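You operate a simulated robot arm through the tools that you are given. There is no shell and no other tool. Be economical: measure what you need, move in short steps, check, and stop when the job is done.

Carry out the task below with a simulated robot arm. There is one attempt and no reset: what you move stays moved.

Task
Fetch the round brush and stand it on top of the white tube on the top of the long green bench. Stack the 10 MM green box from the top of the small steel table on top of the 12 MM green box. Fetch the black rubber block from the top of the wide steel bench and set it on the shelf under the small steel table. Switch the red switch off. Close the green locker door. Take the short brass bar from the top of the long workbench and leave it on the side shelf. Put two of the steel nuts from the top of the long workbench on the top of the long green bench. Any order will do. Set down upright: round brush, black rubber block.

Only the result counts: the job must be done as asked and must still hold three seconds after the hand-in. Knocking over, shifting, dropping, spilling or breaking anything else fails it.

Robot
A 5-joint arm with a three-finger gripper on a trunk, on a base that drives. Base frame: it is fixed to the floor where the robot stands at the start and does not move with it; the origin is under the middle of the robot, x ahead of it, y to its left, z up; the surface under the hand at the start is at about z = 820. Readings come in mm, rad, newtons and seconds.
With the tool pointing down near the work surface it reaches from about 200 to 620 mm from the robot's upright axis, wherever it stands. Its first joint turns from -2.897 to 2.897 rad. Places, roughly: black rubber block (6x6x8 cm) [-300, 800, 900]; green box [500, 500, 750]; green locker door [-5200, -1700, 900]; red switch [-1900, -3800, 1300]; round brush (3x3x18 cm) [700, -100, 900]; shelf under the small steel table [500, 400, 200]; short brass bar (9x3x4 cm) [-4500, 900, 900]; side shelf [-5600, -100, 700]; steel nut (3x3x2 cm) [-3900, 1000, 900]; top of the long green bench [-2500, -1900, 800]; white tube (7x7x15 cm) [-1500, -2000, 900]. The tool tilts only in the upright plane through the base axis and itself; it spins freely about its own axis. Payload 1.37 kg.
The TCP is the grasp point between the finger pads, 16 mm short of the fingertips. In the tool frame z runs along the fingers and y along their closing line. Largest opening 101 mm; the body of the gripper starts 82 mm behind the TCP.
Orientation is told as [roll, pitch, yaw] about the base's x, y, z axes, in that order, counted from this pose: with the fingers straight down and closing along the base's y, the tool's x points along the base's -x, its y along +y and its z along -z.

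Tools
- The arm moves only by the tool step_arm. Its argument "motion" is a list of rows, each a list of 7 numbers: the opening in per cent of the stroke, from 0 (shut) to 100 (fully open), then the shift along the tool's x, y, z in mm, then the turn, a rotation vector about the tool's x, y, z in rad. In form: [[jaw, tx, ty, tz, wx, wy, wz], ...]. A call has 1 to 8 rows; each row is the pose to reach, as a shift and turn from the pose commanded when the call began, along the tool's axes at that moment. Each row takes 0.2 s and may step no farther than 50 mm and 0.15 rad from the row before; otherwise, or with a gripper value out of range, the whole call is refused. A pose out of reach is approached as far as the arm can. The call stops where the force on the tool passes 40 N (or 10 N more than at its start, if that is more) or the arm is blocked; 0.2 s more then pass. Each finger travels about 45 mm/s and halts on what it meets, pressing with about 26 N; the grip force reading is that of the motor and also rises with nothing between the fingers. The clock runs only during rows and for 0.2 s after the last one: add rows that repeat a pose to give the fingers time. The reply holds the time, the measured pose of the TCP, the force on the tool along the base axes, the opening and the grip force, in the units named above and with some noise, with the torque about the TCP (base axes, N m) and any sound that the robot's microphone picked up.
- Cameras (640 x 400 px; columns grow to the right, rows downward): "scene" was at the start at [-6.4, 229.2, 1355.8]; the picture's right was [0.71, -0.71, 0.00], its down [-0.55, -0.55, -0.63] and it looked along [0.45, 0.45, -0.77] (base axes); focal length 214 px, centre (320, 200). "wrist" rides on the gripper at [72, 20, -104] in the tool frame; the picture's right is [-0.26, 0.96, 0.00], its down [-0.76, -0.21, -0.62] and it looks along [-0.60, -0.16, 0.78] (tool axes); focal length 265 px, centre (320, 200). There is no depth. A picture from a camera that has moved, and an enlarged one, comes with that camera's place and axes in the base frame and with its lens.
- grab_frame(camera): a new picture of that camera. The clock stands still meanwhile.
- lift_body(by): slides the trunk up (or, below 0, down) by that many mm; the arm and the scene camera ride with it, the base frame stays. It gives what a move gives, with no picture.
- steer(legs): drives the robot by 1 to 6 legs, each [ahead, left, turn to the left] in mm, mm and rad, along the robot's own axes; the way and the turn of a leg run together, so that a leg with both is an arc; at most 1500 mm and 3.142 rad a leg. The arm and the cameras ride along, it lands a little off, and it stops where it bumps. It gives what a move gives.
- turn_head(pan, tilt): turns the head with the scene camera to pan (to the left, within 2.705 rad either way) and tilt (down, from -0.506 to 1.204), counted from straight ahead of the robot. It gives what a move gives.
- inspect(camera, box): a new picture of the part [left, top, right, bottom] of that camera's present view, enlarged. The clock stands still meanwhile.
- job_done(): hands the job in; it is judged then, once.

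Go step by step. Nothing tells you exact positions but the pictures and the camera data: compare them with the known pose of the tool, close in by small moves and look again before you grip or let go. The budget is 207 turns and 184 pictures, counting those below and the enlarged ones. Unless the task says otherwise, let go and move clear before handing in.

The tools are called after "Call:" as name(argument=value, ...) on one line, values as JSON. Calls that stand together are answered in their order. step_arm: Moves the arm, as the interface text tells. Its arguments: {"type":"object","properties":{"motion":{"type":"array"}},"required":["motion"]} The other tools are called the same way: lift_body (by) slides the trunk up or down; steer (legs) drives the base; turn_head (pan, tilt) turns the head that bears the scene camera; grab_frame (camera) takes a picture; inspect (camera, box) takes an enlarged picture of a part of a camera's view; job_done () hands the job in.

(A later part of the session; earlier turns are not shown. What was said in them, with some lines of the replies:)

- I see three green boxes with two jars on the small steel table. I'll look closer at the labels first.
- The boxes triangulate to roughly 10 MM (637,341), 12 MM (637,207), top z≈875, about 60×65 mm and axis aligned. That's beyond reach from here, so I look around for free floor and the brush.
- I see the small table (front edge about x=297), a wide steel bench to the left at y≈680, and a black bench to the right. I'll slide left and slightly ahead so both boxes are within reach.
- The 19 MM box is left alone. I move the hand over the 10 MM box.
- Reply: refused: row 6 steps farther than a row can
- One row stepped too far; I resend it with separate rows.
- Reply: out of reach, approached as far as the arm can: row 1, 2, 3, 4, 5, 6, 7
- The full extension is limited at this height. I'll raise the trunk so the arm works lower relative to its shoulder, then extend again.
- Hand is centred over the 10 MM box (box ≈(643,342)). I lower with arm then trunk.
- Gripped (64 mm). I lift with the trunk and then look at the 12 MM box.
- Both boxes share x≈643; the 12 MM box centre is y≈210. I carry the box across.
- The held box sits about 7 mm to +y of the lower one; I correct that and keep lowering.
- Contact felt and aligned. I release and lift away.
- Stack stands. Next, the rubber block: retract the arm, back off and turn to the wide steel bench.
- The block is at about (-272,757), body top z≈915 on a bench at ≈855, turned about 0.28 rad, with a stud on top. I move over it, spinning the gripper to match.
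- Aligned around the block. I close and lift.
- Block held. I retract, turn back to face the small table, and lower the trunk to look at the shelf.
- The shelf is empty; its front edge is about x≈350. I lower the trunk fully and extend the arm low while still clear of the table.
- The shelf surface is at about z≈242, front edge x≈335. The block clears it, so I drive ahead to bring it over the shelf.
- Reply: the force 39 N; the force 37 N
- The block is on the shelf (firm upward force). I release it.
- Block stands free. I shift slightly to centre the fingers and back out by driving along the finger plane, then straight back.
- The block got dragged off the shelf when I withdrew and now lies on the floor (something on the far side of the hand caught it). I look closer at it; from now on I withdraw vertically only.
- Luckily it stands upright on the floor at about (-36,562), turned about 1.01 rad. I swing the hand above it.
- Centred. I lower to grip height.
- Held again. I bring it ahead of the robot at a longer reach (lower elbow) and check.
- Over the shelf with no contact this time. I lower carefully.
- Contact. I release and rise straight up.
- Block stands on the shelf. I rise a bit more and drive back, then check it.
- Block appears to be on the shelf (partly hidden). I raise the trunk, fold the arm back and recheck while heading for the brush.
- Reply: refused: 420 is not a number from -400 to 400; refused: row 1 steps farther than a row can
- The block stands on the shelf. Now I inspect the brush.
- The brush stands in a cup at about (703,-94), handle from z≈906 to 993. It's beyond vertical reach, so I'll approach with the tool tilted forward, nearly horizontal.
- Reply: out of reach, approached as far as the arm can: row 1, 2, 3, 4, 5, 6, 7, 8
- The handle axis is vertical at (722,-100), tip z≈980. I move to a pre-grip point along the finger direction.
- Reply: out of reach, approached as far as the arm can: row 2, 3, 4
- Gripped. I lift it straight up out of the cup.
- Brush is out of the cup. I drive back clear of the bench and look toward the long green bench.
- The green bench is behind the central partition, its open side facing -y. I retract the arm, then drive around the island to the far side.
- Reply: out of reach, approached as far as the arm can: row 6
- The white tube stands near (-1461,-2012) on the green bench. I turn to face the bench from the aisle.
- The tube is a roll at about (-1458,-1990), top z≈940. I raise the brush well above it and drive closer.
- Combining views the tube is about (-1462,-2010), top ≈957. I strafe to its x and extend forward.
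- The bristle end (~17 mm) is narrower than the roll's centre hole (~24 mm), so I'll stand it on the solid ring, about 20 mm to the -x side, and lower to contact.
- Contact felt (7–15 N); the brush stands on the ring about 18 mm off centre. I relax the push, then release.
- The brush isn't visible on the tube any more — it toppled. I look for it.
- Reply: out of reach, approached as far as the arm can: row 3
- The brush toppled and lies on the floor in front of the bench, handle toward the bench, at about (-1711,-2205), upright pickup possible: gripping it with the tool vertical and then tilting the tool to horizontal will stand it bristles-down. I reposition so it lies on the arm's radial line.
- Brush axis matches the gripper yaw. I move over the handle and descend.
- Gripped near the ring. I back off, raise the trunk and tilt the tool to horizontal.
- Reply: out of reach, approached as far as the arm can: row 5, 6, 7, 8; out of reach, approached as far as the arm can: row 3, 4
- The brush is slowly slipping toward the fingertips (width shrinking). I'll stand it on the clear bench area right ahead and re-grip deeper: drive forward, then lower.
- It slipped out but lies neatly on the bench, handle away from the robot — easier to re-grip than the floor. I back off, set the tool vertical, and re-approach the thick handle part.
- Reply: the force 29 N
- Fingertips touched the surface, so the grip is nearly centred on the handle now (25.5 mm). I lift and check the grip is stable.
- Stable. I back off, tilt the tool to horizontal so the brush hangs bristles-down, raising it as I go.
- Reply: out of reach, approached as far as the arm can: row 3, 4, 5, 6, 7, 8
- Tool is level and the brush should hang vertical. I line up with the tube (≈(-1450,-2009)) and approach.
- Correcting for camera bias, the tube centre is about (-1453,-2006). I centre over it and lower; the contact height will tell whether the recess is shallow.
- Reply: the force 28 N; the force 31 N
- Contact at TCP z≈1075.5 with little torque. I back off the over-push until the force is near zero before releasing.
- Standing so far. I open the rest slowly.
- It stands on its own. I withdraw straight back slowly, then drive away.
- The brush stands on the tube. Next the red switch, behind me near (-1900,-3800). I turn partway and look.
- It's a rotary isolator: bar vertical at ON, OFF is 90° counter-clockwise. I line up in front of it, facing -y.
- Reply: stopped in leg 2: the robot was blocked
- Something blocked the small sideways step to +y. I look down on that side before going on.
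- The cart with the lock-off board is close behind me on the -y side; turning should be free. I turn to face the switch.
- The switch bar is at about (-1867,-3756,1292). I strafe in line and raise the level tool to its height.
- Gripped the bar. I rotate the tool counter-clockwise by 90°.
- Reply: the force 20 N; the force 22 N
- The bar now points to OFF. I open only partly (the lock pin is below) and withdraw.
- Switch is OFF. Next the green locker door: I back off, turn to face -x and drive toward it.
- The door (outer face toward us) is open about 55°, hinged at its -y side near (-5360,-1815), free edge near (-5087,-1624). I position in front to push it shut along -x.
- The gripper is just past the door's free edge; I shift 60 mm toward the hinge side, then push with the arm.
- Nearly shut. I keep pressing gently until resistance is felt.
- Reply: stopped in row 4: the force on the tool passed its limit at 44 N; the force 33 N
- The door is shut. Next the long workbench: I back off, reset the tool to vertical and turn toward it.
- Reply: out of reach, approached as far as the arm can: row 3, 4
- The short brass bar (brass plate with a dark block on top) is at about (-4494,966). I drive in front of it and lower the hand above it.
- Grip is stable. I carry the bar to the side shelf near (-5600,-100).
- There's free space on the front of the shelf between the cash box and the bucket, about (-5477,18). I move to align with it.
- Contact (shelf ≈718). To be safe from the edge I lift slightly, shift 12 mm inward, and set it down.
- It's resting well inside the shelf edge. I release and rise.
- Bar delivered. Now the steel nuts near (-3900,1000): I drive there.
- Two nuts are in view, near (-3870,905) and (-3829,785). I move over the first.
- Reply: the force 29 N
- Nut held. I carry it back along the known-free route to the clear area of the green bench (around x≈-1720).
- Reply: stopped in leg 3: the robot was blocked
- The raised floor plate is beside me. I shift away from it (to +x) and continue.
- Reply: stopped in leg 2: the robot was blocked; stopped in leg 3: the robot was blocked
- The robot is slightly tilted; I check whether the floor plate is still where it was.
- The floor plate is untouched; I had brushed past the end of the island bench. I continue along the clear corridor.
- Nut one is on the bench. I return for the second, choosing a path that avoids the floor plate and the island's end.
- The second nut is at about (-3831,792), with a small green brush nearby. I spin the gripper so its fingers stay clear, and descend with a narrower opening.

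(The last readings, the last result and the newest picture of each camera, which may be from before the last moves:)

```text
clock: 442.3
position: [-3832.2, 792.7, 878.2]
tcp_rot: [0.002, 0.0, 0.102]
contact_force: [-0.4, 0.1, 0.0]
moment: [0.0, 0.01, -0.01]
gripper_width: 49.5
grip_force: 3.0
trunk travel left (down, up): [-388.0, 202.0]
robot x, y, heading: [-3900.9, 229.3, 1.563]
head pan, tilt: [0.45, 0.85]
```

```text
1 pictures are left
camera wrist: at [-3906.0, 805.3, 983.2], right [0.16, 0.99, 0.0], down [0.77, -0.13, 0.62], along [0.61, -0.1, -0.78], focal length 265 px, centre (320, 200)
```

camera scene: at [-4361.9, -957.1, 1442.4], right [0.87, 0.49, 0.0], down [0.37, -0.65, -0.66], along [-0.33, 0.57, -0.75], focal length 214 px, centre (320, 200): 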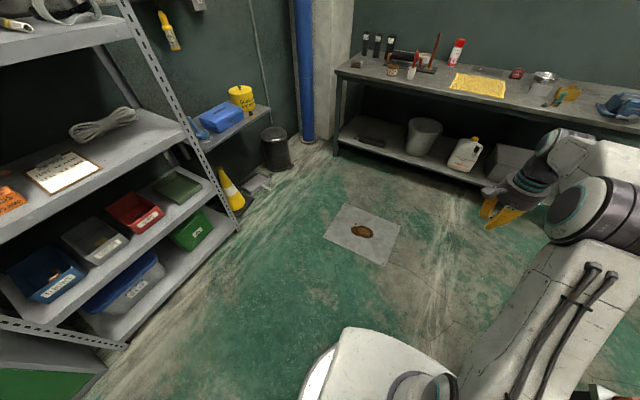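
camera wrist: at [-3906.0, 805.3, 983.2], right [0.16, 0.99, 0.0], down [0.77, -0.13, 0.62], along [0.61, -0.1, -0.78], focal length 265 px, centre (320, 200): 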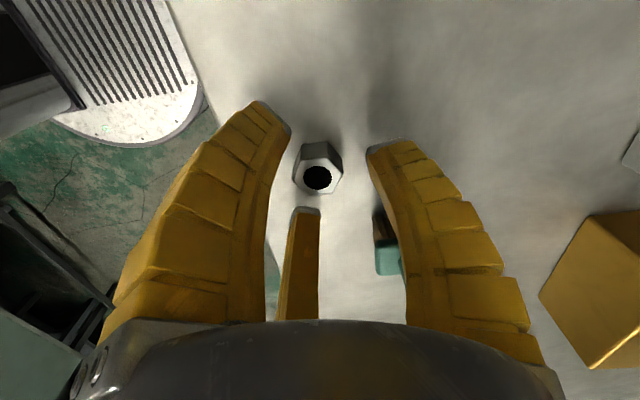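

Call:
step_arm(motion=[[45, 0, 0, 5, 0, 0, 0], [45, 0, 0, 10, 0, 0, 0]])

Call:
step_arm(motion=[[45, 0, 0, 2, 0, 0, 0]])

Call:
step_arm(motion=[[0, 0, 0, 0, 0, 0, 0], [0, 0, 0, 0, 0, 0, 0], [0, 0, 0, 0, 0, 0, 0], [0, 0, 0, 0, 0, 0, 0], [0, 0, 0, 0, 0, 0, 0]])

Call:
step_arm(motion=[[0, 0, 0, -30, 0, 0, 0], [0, 0, 0, -75, 0, 0, 0], [0, 0, 0, -110, 0, 0, 0]])

```text
clock: 442.9
position: [-3831.6, 793.2, 869.3]
tcp_rot: [-0.001, 0.0, 0.108]
contact_force: [0.5, -0.2, 0.6]
moment: [0.05, -0.02, -0.01]
gripper_width: 49.6
grip_force: 3.1
trunk travel left (down, up): [-388.0, 202.0]
robot x, y, heading: [-3900.4, 231.4, 1.567]
head pan, tilt: [0.45, 0.85]
```

```text
clock: 443.3
position: [-3832.7, 794.3, 866.9]
tcp_rot: [0.002, 0.0, 0.108]
contact_force: [-0.2, -0.8, -1.1]
moment: [0.04, 0.0, -0.01]
gripper_width: 49.5
grip_force: 2.7
trunk travel left (down, up): [-388.0, 202.0]
robot x, y, heading: [-3897.4, 233.0, 1.565]
head pan, tilt: [0.45, 0.85]
```

```text
clock: 444.5
position: [-3832.0, 792.5, 866.8]
tcp_rot: [0.003, 0.0, 0.106]
contact_force: [0.9, 0.9, 3.2]
moment: [0.01, -0.02, 0.06]
gripper_width: 19.7
grip_force: 25.1
trunk travel left (down, up): [-388.0, 202.0]
robot x, y, heading: [-3901.6, 228.1, 1.567]
head pan, tilt: [0.45, 0.85]
```

```text
clock: 445.3
position: [-3831.0, 790.9, 978.4]
tcp_rot: [0.001, 0.001, 0.106]
contact_force: [0.2, -0.5, 0.0]
moment: [0.01, 0.0, -0.01]
gripper_width: 17.5
grip_force: 26.3
trunk travel left (down, up): [-388.0, 202.0]
robot x, y, heading: [-3896.4, 228.3, 1.565]
head pan, tilt: [0.45, 0.85]
```

Second nut held. I retrace the safe path to the green bench.

Call:
steer(legs=[[-570, 95, 0], [-170, 170, 0], [-450, 80, 0], [-700, 25, 0]])

```text
clock: 455.8
position: [-4202.9, -1095.5, 978.1]
tcp_rot: [0.002, -0.001, 0.1]
contact_force: [0.6, -0.2, -0.6]
moment: [0.03, 0.01, -0.02]
gripper_width: 16.0
grip_force: 25.9
trunk travel left (down, up): [-388.0, 202.0]
robot x, y, heading: [-4275.2, -1662.0, 1.557]
head pan, tilt: [0.45, 0.85]
```

Call:
steer(legs=[[-1185, -405, 0.018], [0, -1070, 0], [0, -1065, 0]])

```text
clock: 472.3
position: [-1676.1, -2274.5, 978.7]
tcp_rot: [0.003, -0.001, 0.112]
contact_force: [0.2, -0.2, -1.0]
moment: [0.0, 0.01, -0.02]
gripper_width: 16.0
grip_force: 26.1
trunk travel left (down, up): [-388.0, 202.0]
robot x, y, heading: [-1740.6, -2839.1, 1.574]
head pan, tilt: [0.45, 0.85]
```

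Call:
steer(legs=[[0, -30, 0], [280, 0, 0]])

Call:
step_arm(motion=[[0, 0, 0, 45, 0, 0, 0], [0, 0, 0, 90, 0, 0, 0], [0, 0, 0, 135, 0, 0, 0], [0, 0, 0, 155, 0, 0, 0]])

Call:
step_arm(motion=[[0, 0, 0, 4, 0, 0, 0]])

Call:
step_arm(motion=[[0, 0, 0, 3, 0, 0, 0]])

```text
clock: 474.6
position: [-1647.1, -1995.5, 977.3]
tcp_rot: [0.0, 0.001, 0.114]
contact_force: [-0.5, -0.7, -1.1]
moment: [-0.02, 0.01, 0.0]
gripper_width: 16.2
grip_force: 26.1
trunk travel left (down, up): [-388.0, 202.0]
robot x, y, heading: [-1709.0, -2559.1, 1.572]
head pan, tilt: [0.45, 0.85]
```

```text
clock: 475.6
position: [-1645.3, -1996.8, 820.8]
tcp_rot: [0.0, 0.0, 0.113]
contact_force: [0.0, -0.4, -0.6]
moment: [0.0, 0.02, 0.0]
gripper_width: 15.9
grip_force: 25.9
trunk travel left (down, up): [-388.0, 202.0]
robot x, y, heading: [-1713.4, -2559.7, 1.574]
head pan, tilt: [0.45, 0.85]
```

```text
clock: 476.0
position: [-1645.0, -1996.4, 818.9]
tcp_rot: [0.001, 0.0, 0.114]
contact_force: [1.1, 0.0, 0.7]
moment: [-0.02, 0.0, 0.01]
gripper_width: 16.3
grip_force: 26.2
trunk travel left (down, up): [-388.0, 202.0]
robot x, y, heading: [-1711.6, -2564.6, 1.574]
head pan, tilt: [0.45, 0.85]
```

```text
clock: 476.4
position: [-1646.9, -1996.7, 817.7]
tcp_rot: [0.006, -0.002, 0.114]
contact_force: [0.5, -0.6, 10.2]
moment: [-0.1, -0.04, -0.03]
gripper_width: 19.4
grip_force: 25.8
trunk travel left (down, up): [-388.0, 202.0]
robot x, y, heading: [-1711.2, -2559.2, 1.569]
head pan, tilt: [0.45, 0.85]
```

Contact. I release, rise straight up and back away, then take a last look over the bench.

Call:
step_arm(motion=[[35, 0, 0, 0, 0, 0, 0], [50, 0, 0, 0, 0, 0, 0], [50, 0, 0, 0, 0, 0, 0], [50, 0, 0, -40, 0, 0, 0], [50, 0, 0, -85, 0, 0, 0], [50, 0, 0, -130, 0, 0, 0]])

Call:
steer(legs=[[-300, 0, 0]])

Call:
turn_head(pan=-0.05, tilt=0.65)

Call:
grab_frame(camera="scene")

```text
clock: 477.8
position: [-1647.6, -1997.0, 944.8]
tcp_rot: [0.0, 0.0, 0.114]
contact_force: [0.5, 0.4, 0.4]
moment: [-0.06, 0.02, -0.03]
gripper_width: 54.3
grip_force: 2.7
trunk travel left (down, up): [-388.0, 202.0]
robot x, y, heading: [-1710.7, -2560.2, 1.569]
head pan, tilt: [0.45, 0.85]
```

```text
clock: 479.9
position: [-1645.8, -2296.2, 945.4]
tcp_rot: [0.001, -0.002, 0.114]
contact_force: [-0.5, -0.7, -0.4]
moment: [0.03, 0.0, 0.0]
gripper_width: 54.4
grip_force: 2.7
trunk travel left (down, up): [-388.0, 202.0]
robot x, y, heading: [-1711.7, -2859.2, 1.576]
head pan, tilt: [0.45, 0.85]
```

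```text
clock: 480.8
position: [-1646.5, -2295.6, 945.2]
tcp_rot: [0.002, 0.001, 0.113]
contact_force: [0.2, -0.8, -0.6]
moment: [0.02, -0.02, -0.02]
gripper_width: 54.1
grip_force: 2.9
trunk travel left (down, up): [-388.0, 202.0]
robot x, y, heading: [-1709.7, -2859.3, 1.574]
head pan, tilt: [-0.051, 0.649]
```

```text
0 pictures are left
camera scene: at [-1881.4, -2833.7, 1459.0], right [1.0, -0.05, 0.0], down [-0.03, -0.6, -0.8], along [0.04, 0.8, -0.6], focal length 214 px, centre (320, 200)
```

scene: 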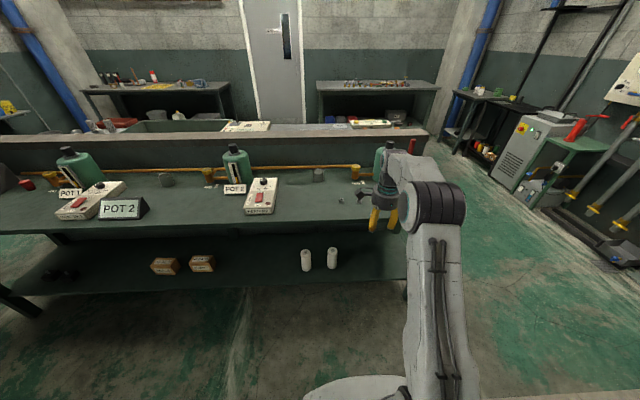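

Nut one shows on the bench and the brush's red tip is still upright behind the arm; the gripper hides nut two. My pictures are used up and everything is released, so I hand in.

Call:
job_done()

```text
The job is handed in.
```

The job is handed in and every item has been set as asked, though three points below could count against it.

- **Brush:** it stands upright on the white tube. It fell to the floor once and slipped onto the green bench once before it stood.
- **Green boxes:** the 10 MM box is stacked on the 12 MM box.
- **Rubber block:** it stands upright on the shelf under the small steel table. It fell to the floor the first time I drew the gripper away, landed upright, and I placed it again. During that first try the elbow may have touched the table edge. I saw no sign the table moved.
- **Red switch:** it is turned to OFF.
- **Green locker door:** it is pushed shut.
- **Brass bar:** it lies on the side shelf between the blue box and the yellow bucket.
- **Steel nuts:** two are on the green bench. The last picture shows only the first. For the second I felt it touch the surface before letting go, but the gripper hid it from view.

While carrying the first nut, the robot was blocked three times near the floor plate and the end of the island bench. The plate was still in place afterwards. I did not check the island bench.
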